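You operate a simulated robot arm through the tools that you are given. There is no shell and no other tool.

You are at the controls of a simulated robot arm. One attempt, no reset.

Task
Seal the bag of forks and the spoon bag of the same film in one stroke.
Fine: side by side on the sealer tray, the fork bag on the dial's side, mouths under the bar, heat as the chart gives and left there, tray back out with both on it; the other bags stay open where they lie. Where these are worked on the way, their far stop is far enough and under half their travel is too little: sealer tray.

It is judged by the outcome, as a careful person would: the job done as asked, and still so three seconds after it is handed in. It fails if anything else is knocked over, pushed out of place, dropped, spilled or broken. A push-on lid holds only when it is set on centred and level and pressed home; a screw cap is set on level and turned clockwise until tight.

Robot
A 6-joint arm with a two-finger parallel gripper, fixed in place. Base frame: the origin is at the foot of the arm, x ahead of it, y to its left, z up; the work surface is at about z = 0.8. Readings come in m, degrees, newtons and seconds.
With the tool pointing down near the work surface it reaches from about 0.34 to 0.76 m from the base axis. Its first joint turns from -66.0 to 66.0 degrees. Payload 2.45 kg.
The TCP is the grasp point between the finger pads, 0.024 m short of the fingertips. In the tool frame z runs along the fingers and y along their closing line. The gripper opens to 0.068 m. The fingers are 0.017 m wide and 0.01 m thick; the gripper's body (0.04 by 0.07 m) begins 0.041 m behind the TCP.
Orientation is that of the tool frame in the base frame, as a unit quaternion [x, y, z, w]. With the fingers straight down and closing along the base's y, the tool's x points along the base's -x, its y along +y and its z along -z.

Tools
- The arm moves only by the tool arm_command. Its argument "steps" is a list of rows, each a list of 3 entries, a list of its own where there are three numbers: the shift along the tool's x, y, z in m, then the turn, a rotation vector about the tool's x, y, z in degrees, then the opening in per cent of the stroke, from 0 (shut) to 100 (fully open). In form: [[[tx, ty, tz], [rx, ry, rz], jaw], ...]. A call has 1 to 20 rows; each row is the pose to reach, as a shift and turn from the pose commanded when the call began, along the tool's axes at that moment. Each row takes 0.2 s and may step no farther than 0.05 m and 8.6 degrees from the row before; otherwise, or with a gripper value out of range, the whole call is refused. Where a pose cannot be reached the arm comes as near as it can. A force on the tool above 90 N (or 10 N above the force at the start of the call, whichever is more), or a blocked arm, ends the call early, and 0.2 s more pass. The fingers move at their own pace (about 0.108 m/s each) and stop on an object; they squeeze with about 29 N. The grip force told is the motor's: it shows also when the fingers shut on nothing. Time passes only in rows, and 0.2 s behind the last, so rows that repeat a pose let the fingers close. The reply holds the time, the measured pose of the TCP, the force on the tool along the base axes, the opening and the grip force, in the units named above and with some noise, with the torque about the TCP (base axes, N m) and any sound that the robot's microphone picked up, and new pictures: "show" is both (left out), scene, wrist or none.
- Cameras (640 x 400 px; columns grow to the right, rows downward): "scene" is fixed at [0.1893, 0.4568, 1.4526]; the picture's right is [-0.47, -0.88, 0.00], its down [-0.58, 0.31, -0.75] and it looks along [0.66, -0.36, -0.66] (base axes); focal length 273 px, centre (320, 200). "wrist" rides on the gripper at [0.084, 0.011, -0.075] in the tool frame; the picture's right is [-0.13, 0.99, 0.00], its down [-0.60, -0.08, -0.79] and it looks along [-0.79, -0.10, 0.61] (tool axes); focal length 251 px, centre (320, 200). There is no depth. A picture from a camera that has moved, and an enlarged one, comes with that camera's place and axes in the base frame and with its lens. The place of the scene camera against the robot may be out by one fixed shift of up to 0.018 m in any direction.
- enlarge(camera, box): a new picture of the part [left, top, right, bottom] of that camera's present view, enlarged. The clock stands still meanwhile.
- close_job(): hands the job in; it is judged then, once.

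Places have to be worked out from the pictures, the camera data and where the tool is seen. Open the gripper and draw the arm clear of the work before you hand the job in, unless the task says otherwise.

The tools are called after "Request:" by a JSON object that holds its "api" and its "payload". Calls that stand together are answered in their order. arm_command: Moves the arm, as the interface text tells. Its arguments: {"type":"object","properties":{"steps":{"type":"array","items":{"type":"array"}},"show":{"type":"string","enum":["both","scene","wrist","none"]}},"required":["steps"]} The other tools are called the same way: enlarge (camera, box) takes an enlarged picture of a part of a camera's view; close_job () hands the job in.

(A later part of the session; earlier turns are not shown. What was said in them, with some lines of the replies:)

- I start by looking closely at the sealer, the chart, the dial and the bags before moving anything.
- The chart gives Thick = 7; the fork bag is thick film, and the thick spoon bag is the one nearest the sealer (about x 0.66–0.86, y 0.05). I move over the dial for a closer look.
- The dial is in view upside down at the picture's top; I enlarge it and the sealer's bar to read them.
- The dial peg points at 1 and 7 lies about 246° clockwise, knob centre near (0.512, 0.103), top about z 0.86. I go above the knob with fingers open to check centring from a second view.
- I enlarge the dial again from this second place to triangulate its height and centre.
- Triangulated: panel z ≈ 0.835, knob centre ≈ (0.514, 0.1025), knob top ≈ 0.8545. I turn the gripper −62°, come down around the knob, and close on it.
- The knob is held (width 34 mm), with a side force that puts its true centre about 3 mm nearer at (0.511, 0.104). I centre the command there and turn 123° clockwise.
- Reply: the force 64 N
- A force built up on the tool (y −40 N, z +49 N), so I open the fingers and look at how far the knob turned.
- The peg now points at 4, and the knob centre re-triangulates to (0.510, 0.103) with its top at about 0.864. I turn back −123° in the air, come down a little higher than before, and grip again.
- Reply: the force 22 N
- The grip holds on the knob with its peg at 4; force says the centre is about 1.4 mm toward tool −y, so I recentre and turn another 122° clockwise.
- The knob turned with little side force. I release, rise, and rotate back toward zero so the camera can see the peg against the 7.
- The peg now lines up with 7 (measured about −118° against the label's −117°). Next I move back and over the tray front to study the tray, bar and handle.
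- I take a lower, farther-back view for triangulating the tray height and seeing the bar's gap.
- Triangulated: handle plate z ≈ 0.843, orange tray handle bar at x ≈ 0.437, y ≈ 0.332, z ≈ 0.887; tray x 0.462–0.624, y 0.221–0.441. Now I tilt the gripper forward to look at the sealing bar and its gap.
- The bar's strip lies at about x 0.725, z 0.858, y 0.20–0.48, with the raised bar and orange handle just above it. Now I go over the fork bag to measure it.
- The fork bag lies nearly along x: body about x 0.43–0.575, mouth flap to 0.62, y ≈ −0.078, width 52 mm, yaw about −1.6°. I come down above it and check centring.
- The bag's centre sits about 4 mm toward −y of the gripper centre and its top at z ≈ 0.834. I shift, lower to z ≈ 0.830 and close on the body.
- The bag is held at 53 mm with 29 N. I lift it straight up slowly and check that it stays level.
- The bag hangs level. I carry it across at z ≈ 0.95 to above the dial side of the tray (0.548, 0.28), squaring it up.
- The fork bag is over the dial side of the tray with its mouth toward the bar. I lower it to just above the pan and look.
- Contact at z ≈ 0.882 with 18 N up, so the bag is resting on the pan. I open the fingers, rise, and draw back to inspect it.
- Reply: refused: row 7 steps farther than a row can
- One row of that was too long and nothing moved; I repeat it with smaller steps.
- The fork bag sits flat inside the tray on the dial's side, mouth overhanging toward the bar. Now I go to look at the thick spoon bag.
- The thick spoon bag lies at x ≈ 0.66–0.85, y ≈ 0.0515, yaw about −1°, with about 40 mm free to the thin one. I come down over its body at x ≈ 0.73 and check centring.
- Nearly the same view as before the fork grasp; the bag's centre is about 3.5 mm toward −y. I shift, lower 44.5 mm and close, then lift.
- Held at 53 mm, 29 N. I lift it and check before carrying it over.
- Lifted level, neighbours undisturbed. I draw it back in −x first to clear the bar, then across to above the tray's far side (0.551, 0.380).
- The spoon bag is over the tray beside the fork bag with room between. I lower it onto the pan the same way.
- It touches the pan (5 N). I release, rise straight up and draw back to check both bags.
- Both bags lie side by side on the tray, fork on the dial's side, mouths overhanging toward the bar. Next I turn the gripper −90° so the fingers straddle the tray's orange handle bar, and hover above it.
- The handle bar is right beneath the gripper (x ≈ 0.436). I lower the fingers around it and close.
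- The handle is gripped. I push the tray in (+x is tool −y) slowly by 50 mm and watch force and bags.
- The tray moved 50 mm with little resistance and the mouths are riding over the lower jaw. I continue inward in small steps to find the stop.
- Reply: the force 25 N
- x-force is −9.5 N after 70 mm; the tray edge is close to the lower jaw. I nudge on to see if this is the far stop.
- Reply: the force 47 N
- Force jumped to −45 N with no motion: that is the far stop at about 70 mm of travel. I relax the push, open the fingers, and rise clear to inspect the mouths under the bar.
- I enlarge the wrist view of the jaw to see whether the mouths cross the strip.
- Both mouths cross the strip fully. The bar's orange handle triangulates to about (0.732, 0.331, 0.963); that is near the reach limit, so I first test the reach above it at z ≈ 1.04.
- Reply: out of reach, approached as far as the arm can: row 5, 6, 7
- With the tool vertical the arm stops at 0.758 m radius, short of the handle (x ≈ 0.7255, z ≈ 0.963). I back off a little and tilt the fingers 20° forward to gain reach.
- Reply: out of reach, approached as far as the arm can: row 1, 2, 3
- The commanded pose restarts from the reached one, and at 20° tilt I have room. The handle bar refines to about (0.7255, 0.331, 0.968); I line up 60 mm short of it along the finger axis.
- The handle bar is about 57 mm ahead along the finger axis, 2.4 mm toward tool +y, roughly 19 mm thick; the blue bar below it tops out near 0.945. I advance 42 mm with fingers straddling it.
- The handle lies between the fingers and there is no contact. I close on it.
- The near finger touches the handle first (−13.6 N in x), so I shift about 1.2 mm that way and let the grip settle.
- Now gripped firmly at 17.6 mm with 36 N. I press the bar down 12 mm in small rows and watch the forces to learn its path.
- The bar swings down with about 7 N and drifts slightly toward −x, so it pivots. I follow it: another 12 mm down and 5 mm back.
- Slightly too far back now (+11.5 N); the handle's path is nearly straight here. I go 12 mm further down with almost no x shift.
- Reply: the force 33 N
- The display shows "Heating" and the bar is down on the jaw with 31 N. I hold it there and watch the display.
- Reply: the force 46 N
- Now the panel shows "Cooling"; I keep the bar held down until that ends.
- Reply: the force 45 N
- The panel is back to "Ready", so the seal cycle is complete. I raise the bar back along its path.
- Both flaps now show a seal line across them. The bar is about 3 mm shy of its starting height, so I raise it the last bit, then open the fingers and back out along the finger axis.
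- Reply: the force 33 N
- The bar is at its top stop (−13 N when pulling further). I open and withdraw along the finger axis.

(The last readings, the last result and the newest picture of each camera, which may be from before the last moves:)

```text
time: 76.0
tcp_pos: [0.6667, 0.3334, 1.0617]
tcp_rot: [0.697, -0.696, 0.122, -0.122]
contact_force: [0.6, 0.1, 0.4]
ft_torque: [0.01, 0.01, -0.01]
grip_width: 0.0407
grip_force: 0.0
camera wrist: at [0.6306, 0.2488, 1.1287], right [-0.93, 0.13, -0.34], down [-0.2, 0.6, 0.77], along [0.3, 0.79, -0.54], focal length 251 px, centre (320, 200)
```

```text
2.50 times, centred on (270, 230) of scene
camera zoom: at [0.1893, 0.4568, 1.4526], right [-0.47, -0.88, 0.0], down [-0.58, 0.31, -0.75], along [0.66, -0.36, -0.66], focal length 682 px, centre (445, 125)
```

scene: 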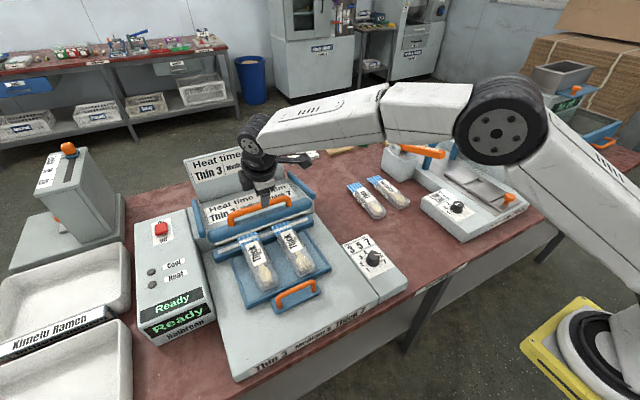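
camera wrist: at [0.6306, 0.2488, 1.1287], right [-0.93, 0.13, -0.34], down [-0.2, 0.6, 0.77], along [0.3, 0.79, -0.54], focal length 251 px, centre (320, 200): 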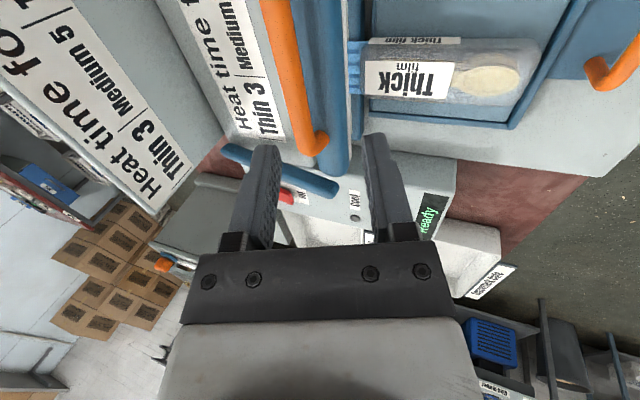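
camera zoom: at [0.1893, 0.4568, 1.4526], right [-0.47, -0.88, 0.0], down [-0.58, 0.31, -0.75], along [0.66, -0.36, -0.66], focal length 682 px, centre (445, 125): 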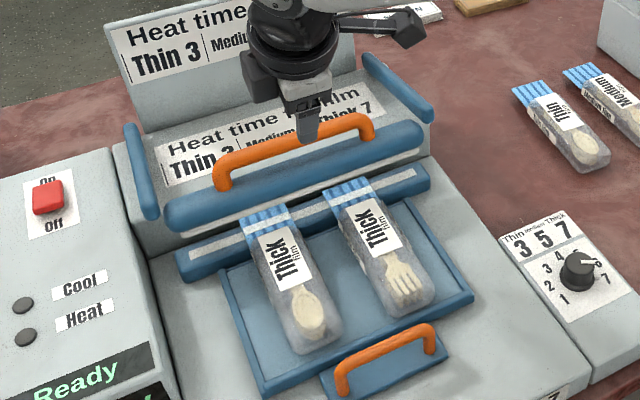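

The bar stays up and both seal lines are visible. I untilt and return above the tray's handle, now at x ≈ 0.5065.

Request:
{"api": "arm_command", "payload": {"steps": [[[0, 0.0436, 0.0028], [-5, 0, 0], 50], [[0, 0.0872, 0.0056], [-10, 0, 0], 50], [[0, 0.1307, 0.0083], [-15, 0, 0], 50], [[0, 0.1743, 0.0111], [-19.9, 0, 0], 50], [[0, 0.1743, 0.0111], [-19.9, 0, 0], 50]]}}

Request:
{"api": "enlarge", "payload": {"camera": "wrist", "box": [180, 0, 440, 250]}}

Request:
{"api": "enlarge", "payload": {"camera": "scene", "box": [190, 170, 350, 330]}}

```text
time: 77.2
tcp_pos: [0.505, 0.3334, 0.9934]
tcp_rot: [-0.707, 0.707, 0.0, 0.001]
contact_force: [0.0, -0.6, -0.7]
ft_torque: [-0.05, 0.03, 0.0]
grip_width: 0.0341
grip_force: 0.0
camera wrist: at [0.4937, 0.2491, 1.0679], right [-0.99, 0.13, 0.0], down [0.08, 0.6, 0.79], along [0.1, 0.79, -0.61], focal length 251 px, centre (320, 200)
```

scene: 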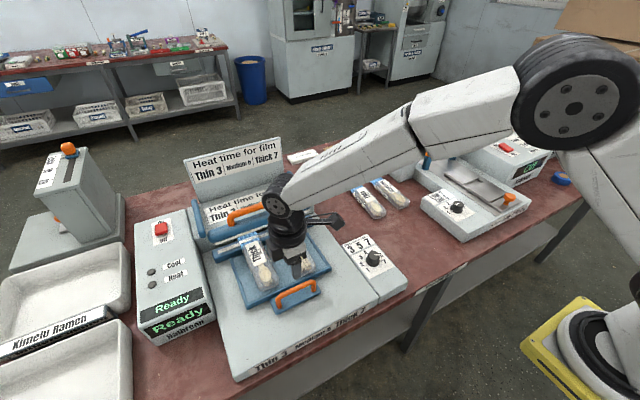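
wrist: 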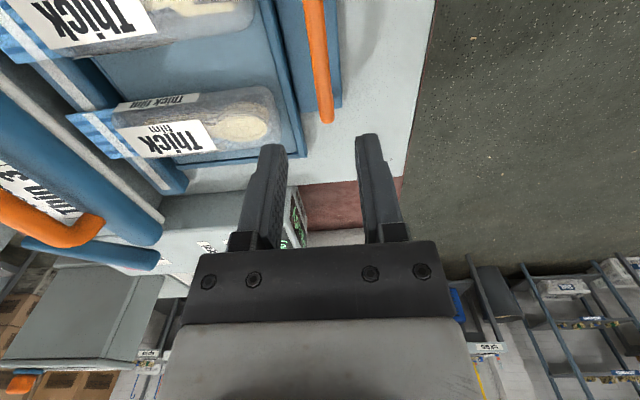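

```text
1.60 times, centred on (310, 125) of wrist
camera zoom: at [0.4937, 0.2491, 1.0679], right [-0.99, 0.13, 0.0], down [0.08, 0.6, 0.79], along [0.1, 0.79, -0.61], focal length 402 px, centre (336, 320)
```

zoom: 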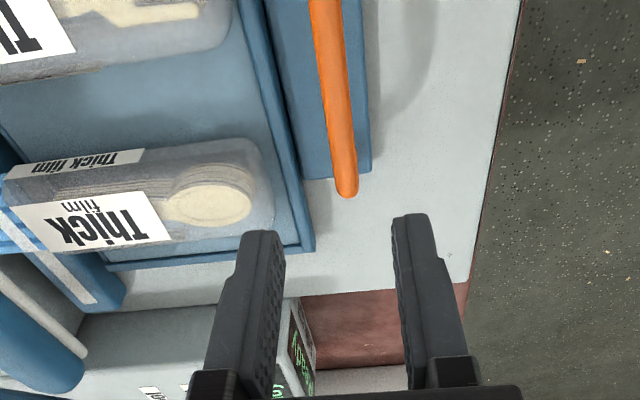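

```text
2.50 times, centred on (270, 250) of scene
camera zoom: at [0.1893, 0.4568, 1.4526], right [-0.47, -0.88, 0.0], down [-0.58, 0.31, -0.75], along [0.66, -0.36, -0.66], focal length 682 px, centre (445, 75)
```

zoom: 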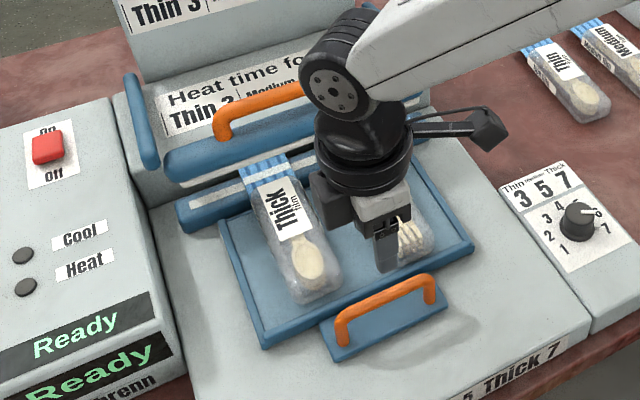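

The handle is right under the gripper (x ≈ 0.505). I lower around it and close.

Request:
{"api": "arm_command", "payload": {"steps": [[[0, 0, 0.04], [0, 0, 0], 50], [[0, 0, 0.08], [0, 0, 0], 50], [[0, 0, 0.1055], [0, 0, 0], 50], [[0, 0, 0.1055], [0, 0, 0], 50], [[0, 0, 0.1055], [0, 0, 0], 10], [[0, 0, 0.1055], [0, 0, 0], 10], [[0, 0, 0.1055], [0, 0, 0], 10]], "show": "wrist"}}

```text
time: 78.8
tcp_pos: [0.5064, 0.3321, 0.8847]
tcp_rot: [-0.707, 0.707, 0.001, -0.001]
contact_force: [-9.7, 2.7, -2.7]
ft_torque: [-0.09, -0.06, -0.01]
grip_width: 0.0149
grip_force: 5.1
camera wrist: at [0.4958, 0.2477, 0.9595], right [-0.99, 0.13, 0.0], down [0.08, 0.6, 0.79], along [0.1, 0.79, -0.61], focal length 251 px, centre (320, 200)
```

wrist: 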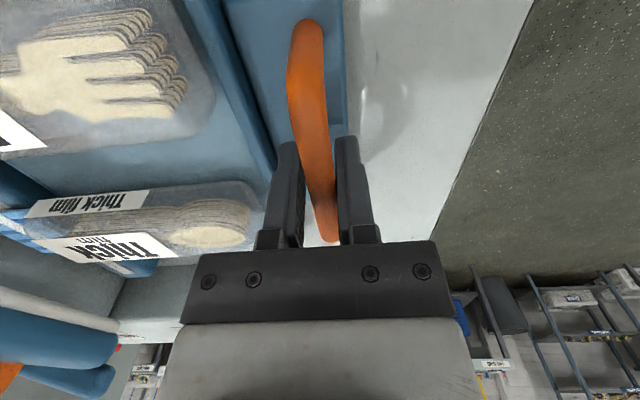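

Fingers are around the handle (near finger touching). I pull the tray out slowly, first 40 mm.

Request:
{"api": "arm_command", "payload": {"steps": [[[0, 0.001, 0], [0, 0, 0], 8], [[0, 0.002, 0], [0, 0, 0], 8], [[0, 0.005, 0], [0, 0, 0], 8], [[0, 0.009, 0], [0, 0, 0], 8], [[0, 0.014, 0], [0, 0, 0], 8], [[0, 0.019, 0], [0, 0, 0], 8], [[0, 0.024, 0], [0, 0, 0], 8], [[0, 0.029, 0], [0, 0, 0], 8], [[0, 0.034, 0], [0, 0, 0], 8], [[0, 0.04, 0], [0, 0, 0], 8]]}}

Request:
{"api": "enlarge", "payload": {"camera": "scene", "box": [190, 170, 350, 330]}}

```text
time: 81.0
tcp_pos: [0.4677, 0.3312, 0.8878]
tcp_rot: [-0.707, 0.708, 0.0, -0.002]
contact_force: [1.6, -8.6, -9.5]
ft_torque: [-0.46, 0.0, 0.03]
grip_width: 0.0121
grip_force: 32.6
camera wrist: at [0.4567, 0.2479, 0.9624], right [-0.99, 0.13, 0.0], down [0.08, 0.61, 0.79], along [0.1, 0.79, -0.61], focal length 251 px, centre (320, 200)
```

scene: 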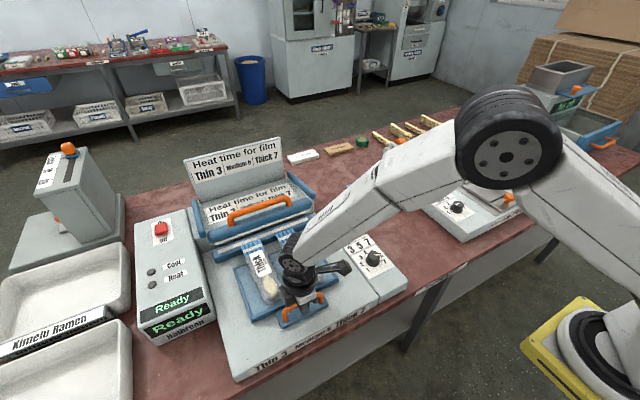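
wrist: 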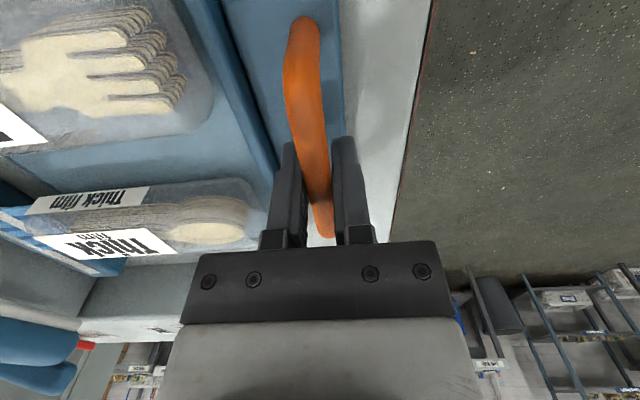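

```text
2.50 times, centred on (270, 250) of scene
camera zoom: at [0.1895, 0.4567, 1.4526], right [-0.47, -0.88, 0.0], down [-0.58, 0.31, -0.75], along [0.66, -0.36, -0.66], focal length 682 px, centre (445, 75)
```

zoom: 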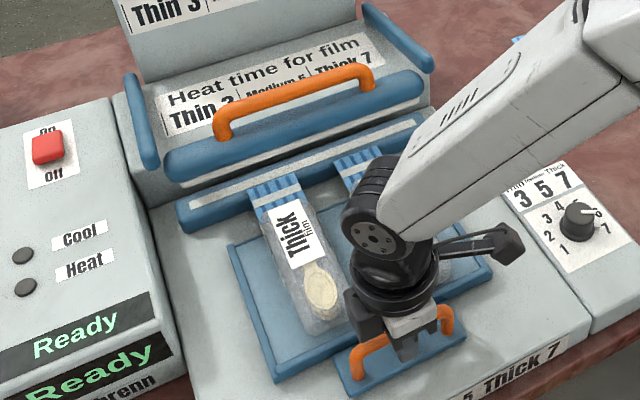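

The tray and both bags are coming out together. I pull the remaining ~31 mm to the out stop.

Request:
{"api": "arm_command", "payload": {"steps": [[[0, 0.005, 0], [0, 0, 0], 8], [[0, 0.01, 0], [0, 0, 0], 8], [[0, 0.015, 0], [0, 0, 0], 8], [[0, 0.02, 0], [0, 0, 0], 8], [[0, 0.025, 0], [0, 0, 0], 8], [[0, 0.029, 0], [0, 0, 0], 8], [[0, 0.032, 0], [0, 0, 0], 8], [[0, 0.034, 0], [0, 0, 0], 8], [[0, 0.034, 0], [0, 0, 0], 8]]}}

Request:
{"api": "enlarge", "payload": {"camera": "scene", "box": [190, 170, 350, 350]}}

```text
time: 83.0
tcp_pos: [0.4351, 0.3321, 0.8869]
tcp_rot: [-0.706, 0.708, -0.001, 0.002]
contact_force: [24.7, -15.5, -8.7]
ft_torque: [-0.49, 0.06, 0.03]
grip_width: 0.0117
grip_force: 32.7
camera wrist: at [0.4239, 0.2477, 0.9621], right [-0.99, 0.13, 0.0], down [0.08, 0.6, 0.79], along [0.11, 0.79, -0.61], focal length 251 px, centre (320, 200)
```

scene: 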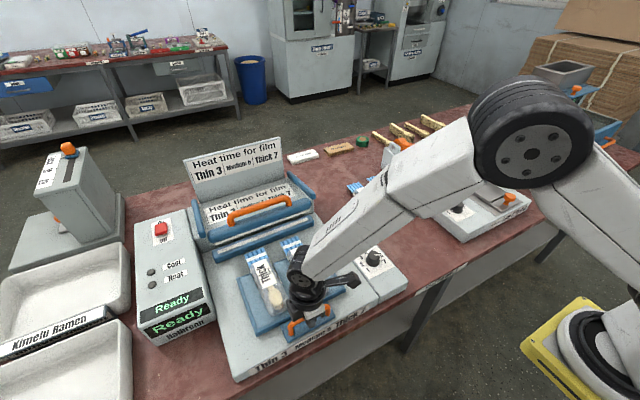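
wrist: 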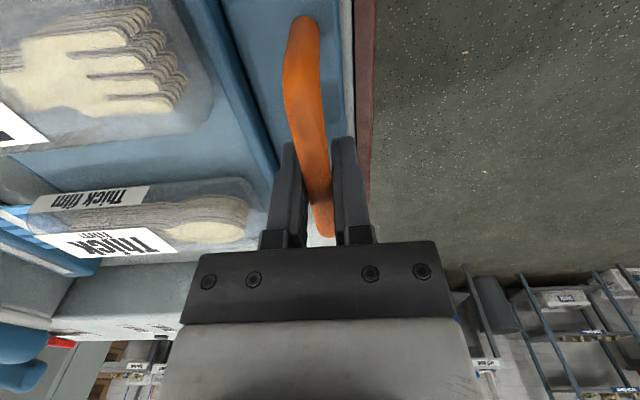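

```text
2.22 times, centred on (270, 260) of scene
camera zoom: at [0.1901, 0.4565, 1.4526], right [-0.47, -0.88, 0.0], down [-0.58, 0.31, -0.75], along [0.66, -0.36, -0.66], focal length 606 px, centre (431, 67)
```

zoom: 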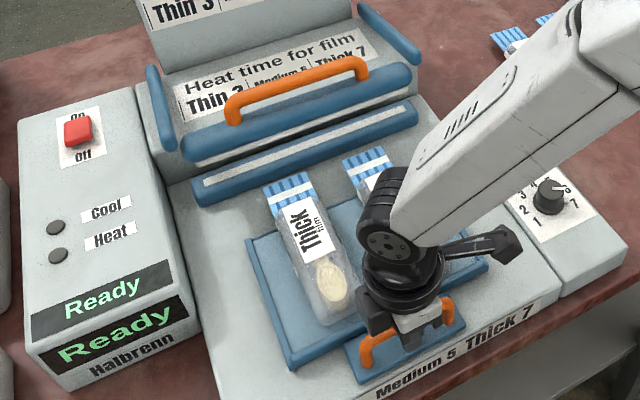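

The tray is back at its out stop (x 0.435, +25 N). I relax, open the fingers, and rise straight up.

Request:
{"api": "arm_command", "payload": {"steps": [[[0, -0.002, 0], [0, 0, 0], 8], [[0, -0.002, 0], [0, 0, 0], 35], [[0, -0.002, 0], [0, 0, 0], 50], [[0, -0.002, 0], [0, 0, 0], 50], [[0, -0.002, -0.03], [0, 0, 0], 50], [[0, -0.002, -0.07], [0, 0, 0], 50], [[0, -0.002, -0.11], [0, 0, 0], 60], [[0, -0.002, -0.15], [0, 0, 0], 70], [[0, -0.002, -0.15], [0, 0, 0], 80]], "show": "scene"}}

```text
time: 85.0
tcp_pos: [0.4329, 0.3315, 1.0411]
tcp_rot: [0.707, -0.707, 0.0, 0.0]
contact_force: [-0.3, -0.2, 0.1]
ft_torque: [0.04, 0.03, 0.02]
grip_width: 0.0545
grip_force: 0.0
```

scene: 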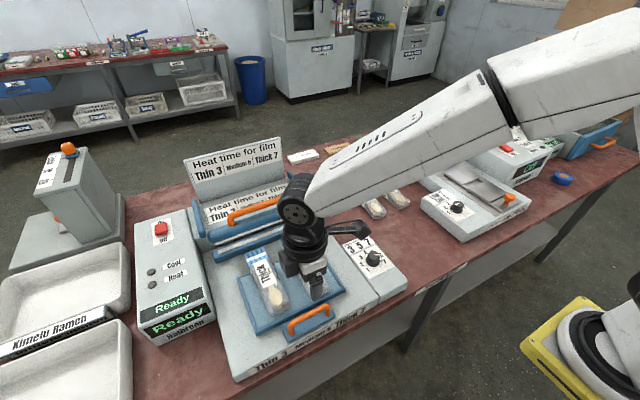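

Now I swing the arm up and clear of the work, turning the gripper back, and take a full look.

Request:
{"api": "arm_command", "payload": {"steps": [[[0.0, 0.0, -0.03], [0, 0, 8.2], 100], [[0.02, -0.004, -0.05], [0, 0, 16.4], 100], [[0.05, -0.008, -0.07], [0, 0, 24.6], 100], [[0.08, -0.013, -0.09], [0, 0, 32.8], 100], [[0.11, -0.018, -0.11], [0, 0, 41], 100], [[0.14, -0.023, -0.13], [0, 0, 49.2], 100], [[0.17, -0.028, -0.15], [0, 0, 57.4], 100], [[0.2, -0.033, -0.165], [0, 0, 65.6], 100], [[0.23, -0.038, -0.18], [0, 0, 73.8], 100], [[0.26, -0.044, -0.19], [0, 0, 82], 100], [[0.295, -0.05, -0.2], [0, 0, 90], 100], [[0.295, -0.05, -0.2], [0, 0, 90], 100]]}}

Request:
{"api": "enlarge", "payload": {"camera": "scene", "box": [190, 170, 350, 350]}}

Request:
{"api": "enlarge", "payload": {"camera": "scene", "box": [320, 160, 420, 290]}}

Request:
{"api": "enlarge", "payload": {"camera": "scene", "box": [230, 220, 320, 280]}}

```text
time: 87.6
tcp_pos: [0.4855, 0.0355, 1.2386]
tcp_rot: [0.002, 1.0, 0.0, 0.0]
contact_force: [-0.2, -0.2, 0.0]
ft_torque: [0.02, -0.03, 0.01]
grip_width: 0.068
grip_force: 0.1
camera wrist: at [0.4025, 0.0467, 1.3131], right [0.13, 0.99, 0.0], down [0.6, -0.08, 0.79], along [0.79, -0.1, -0.61], focal length 251 px, centre (320, 200)
```

scene: 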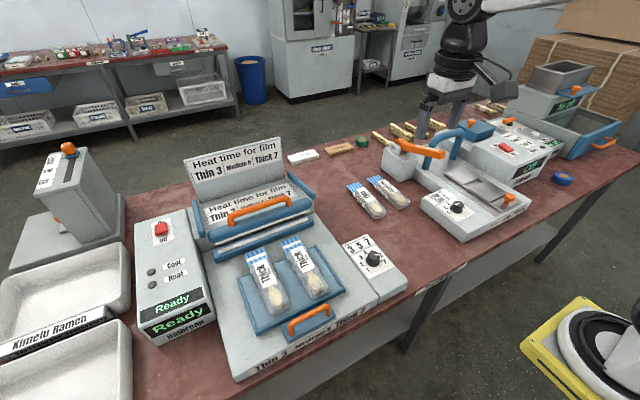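
wrist: 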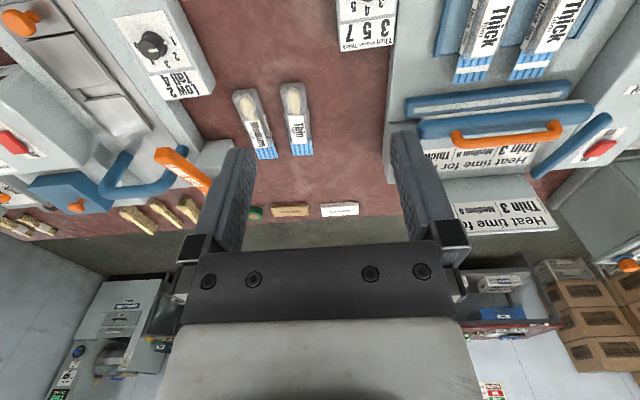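

```text
2.22 times, centred on (270, 260) of scene
camera zoom: at [0.1893, 0.4568, 1.4526], right [-0.47, -0.88, 0.0], down [-0.58, 0.31, -0.75], along [0.66, -0.36, -0.66], focal length 606 px, centre (431, 67)
```

zoom: 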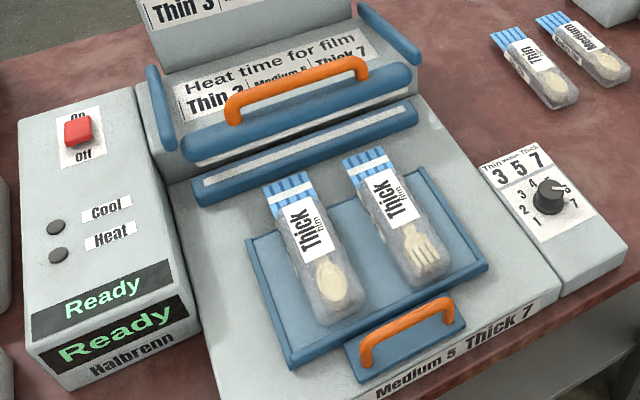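

```text
3.08 times, centred on (370, 225) of scene
camera zoom: at [0.1893, 0.4568, 1.4526], right [-0.47, -0.88, 0.0], down [-0.58, 0.31, -0.75], along [0.66, -0.36, -0.66], focal length 839 px, centre (166, 123)
```

zoom: 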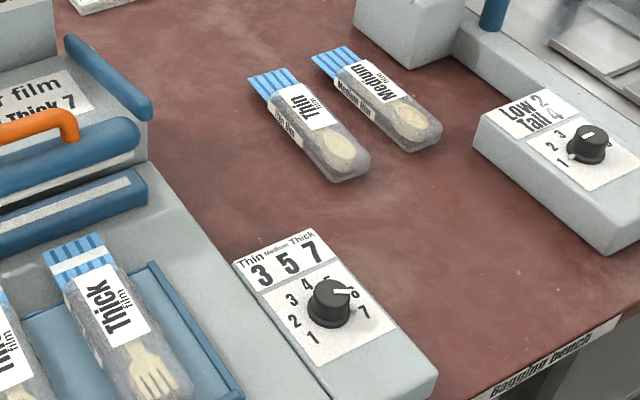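

```text
6.67 times, centred on (275, 250) of scene
camera zoom: at [0.1893, 0.4568, 1.4526], right [-0.47, -0.88, 0.0], down [-0.58, 0.31, -0.75], along [0.66, -0.36, -0.66], focal length 1818 px, centre (620, -133)
```

zoom: 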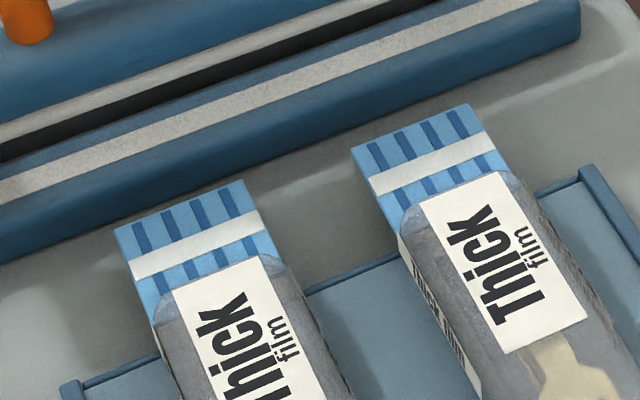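

Both mouths carry a full, even seal line, and the thin and medium bags are untouched. Before handing in, I check the dial once more up close.

Request:
{"api": "enlarge", "payload": {"camera": "scene", "box": [345, 235, 400, 285]}}

Request:
{"api": "arm_command", "payload": {"steps": [[[0.02, 0.03, 0.03], [0, 0, 0], 100], [[0.035, 0.06, 0.06], [0, 0, 0], 100], [[0.035, 0.075, 0.1], [0, 0, 0], 100], [[0.035, 0.075, 0.14], [0, 0, 0], 100], [[0.035, 0.075, 0.18], [0, 0, 0], 100], [[0.035, 0.075, 0.18], [0, 0, 0], 100]]}}

Request:
{"api": "enlarge", "payload": {"camera": "wrist", "box": [210, 0, 390, 160]}}

```text
8.00 times, centred on (372, 260) of scene
camera zoom: at [0.1893, 0.4568, 1.4526], right [-0.47, -0.88, 0.0], down [-0.58, 0.31, -0.75], along [0.66, -0.36, -0.66], focal length 2182 px, centre (-100, -280)
```

zoom: 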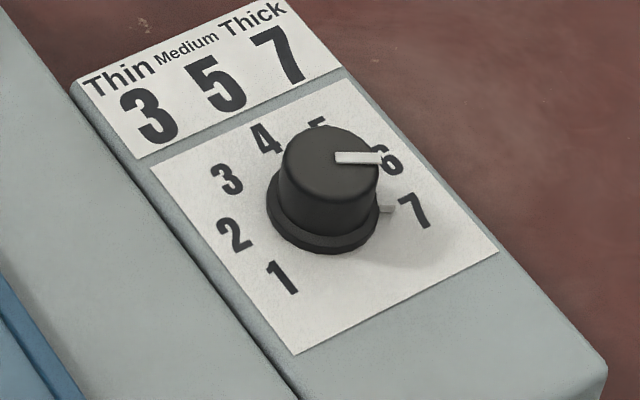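

```text
time: 89.0
tcp_pos: [0.4514, 0.1142, 1.0589]
tcp_rot: [0.0, 1.0, 0.0, 0.001]
contact_force: [-0.3, 0.0, 0.1]
ft_torque: [0.02, 0.0, -0.02]
grip_width: 0.0678
grip_force: 0.0
camera wrist: at [0.3677, 0.1255, 1.1324], right [0.13, 0.99, 0.0], down [0.6, -0.08, 0.79], along [0.79, -0.1, -0.61], focal length 251 px, centre (320, 200)
```

scene: 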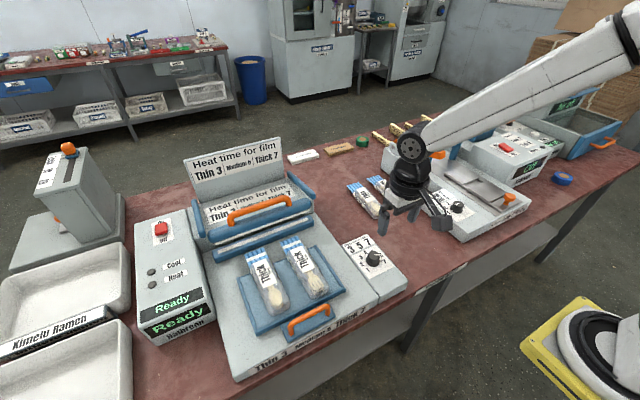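
wrist: 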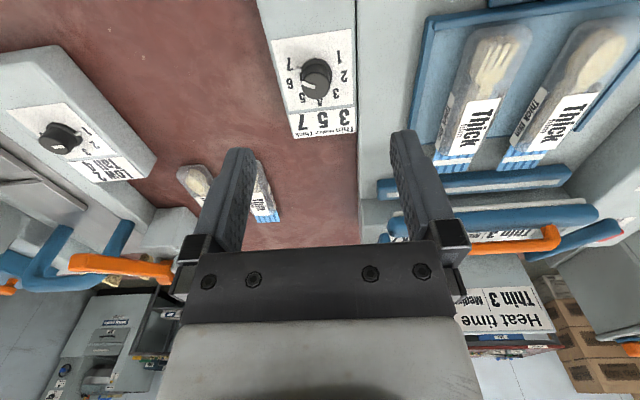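

```text
2.50 times, centred on (300, 80) of wrist
camera zoom: at [0.3677, 0.1255, 1.1324], right [0.13, 0.99, 0.0], down [0.6, -0.08, 0.79], along [0.79, -0.1, -0.61], focal length 629 px, centre (370, 500)
```

zoom: 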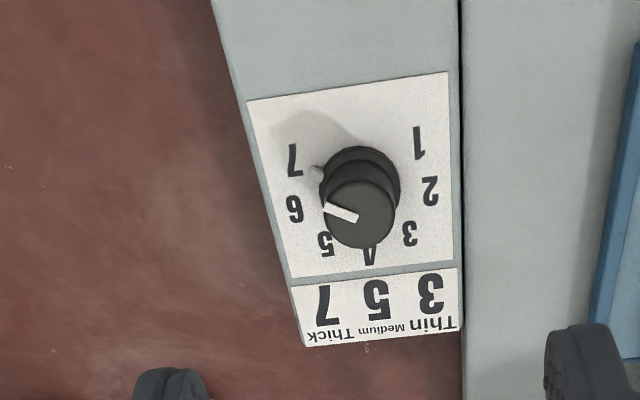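

The dial peg points at 7, the display reads Ready, the tray is out with both sealed bags on it, and the other bags lie where they were. I raise the arm clear before handing in.

Request:
{"api": "arm_command", "payload": {"steps": [[[0, -0.02, -0.045], [0, 0, 0], 100], [[0, -0.04, -0.09], [0, 0, 0], 100], [[0, -0.06, -0.135], [0, 0, 0], 100], [[0, -0.08, -0.18], [0, 0, 0], 100], [[0, -0.08, -0.18], [0, 0, 0], 100]], "show": "scene"}}

```text
time: 90.2
tcp_pos: [0.4521, 0.033, 1.2399]
tcp_rot: [-0.001, 1.0, 0.0, 0.0]
contact_force: [-0.5, -0.4, 0.4]
ft_torque: [0.01, 0.02, -0.01]
grip_width: 0.0679
grip_force: 0.2
```

scene: 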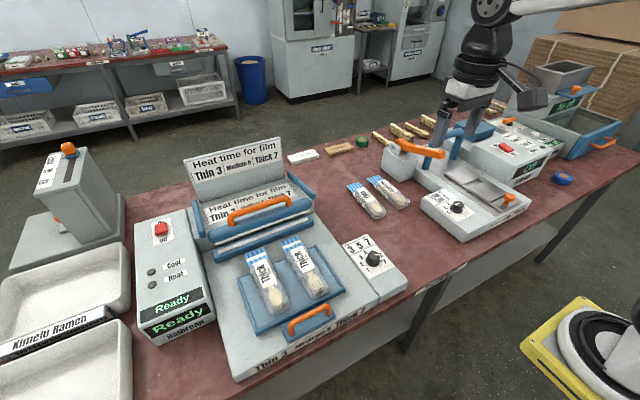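

Everything stands as asked: both thick-film bags are sealed side by side on the drawn-out tray, the fork bag on the dial's side, and the dial is left at 7. The arm is clear with the gripper open, so I hand the job in.

Request:
{"api": "close_job", "payload": {}}

```text
The job is handed in.
```

The fork bag and the thick-film spoon bag were sealed together in one stroke, and the job is handed in.

- **Dial:** I turned it from 1 to 7, the chart's setting for thick film, and left it there.
- **Placement:** The two bags lie side by side on the sealer tray, with the fork bag on the dial's side.
- **Seal:** I pushed the tray in to its far stop, about 70 mm, with both mouths across the sealing strip. I held the bar down through heating and cooling until the panel read "Ready" again. A full seal line shows across both mouths.
- **Afterwards:** The bar is back up and the tray is out at its stop with both bags on it. The thin and medium spoon bags were not touched. The arm is raised clear with the gripper open.
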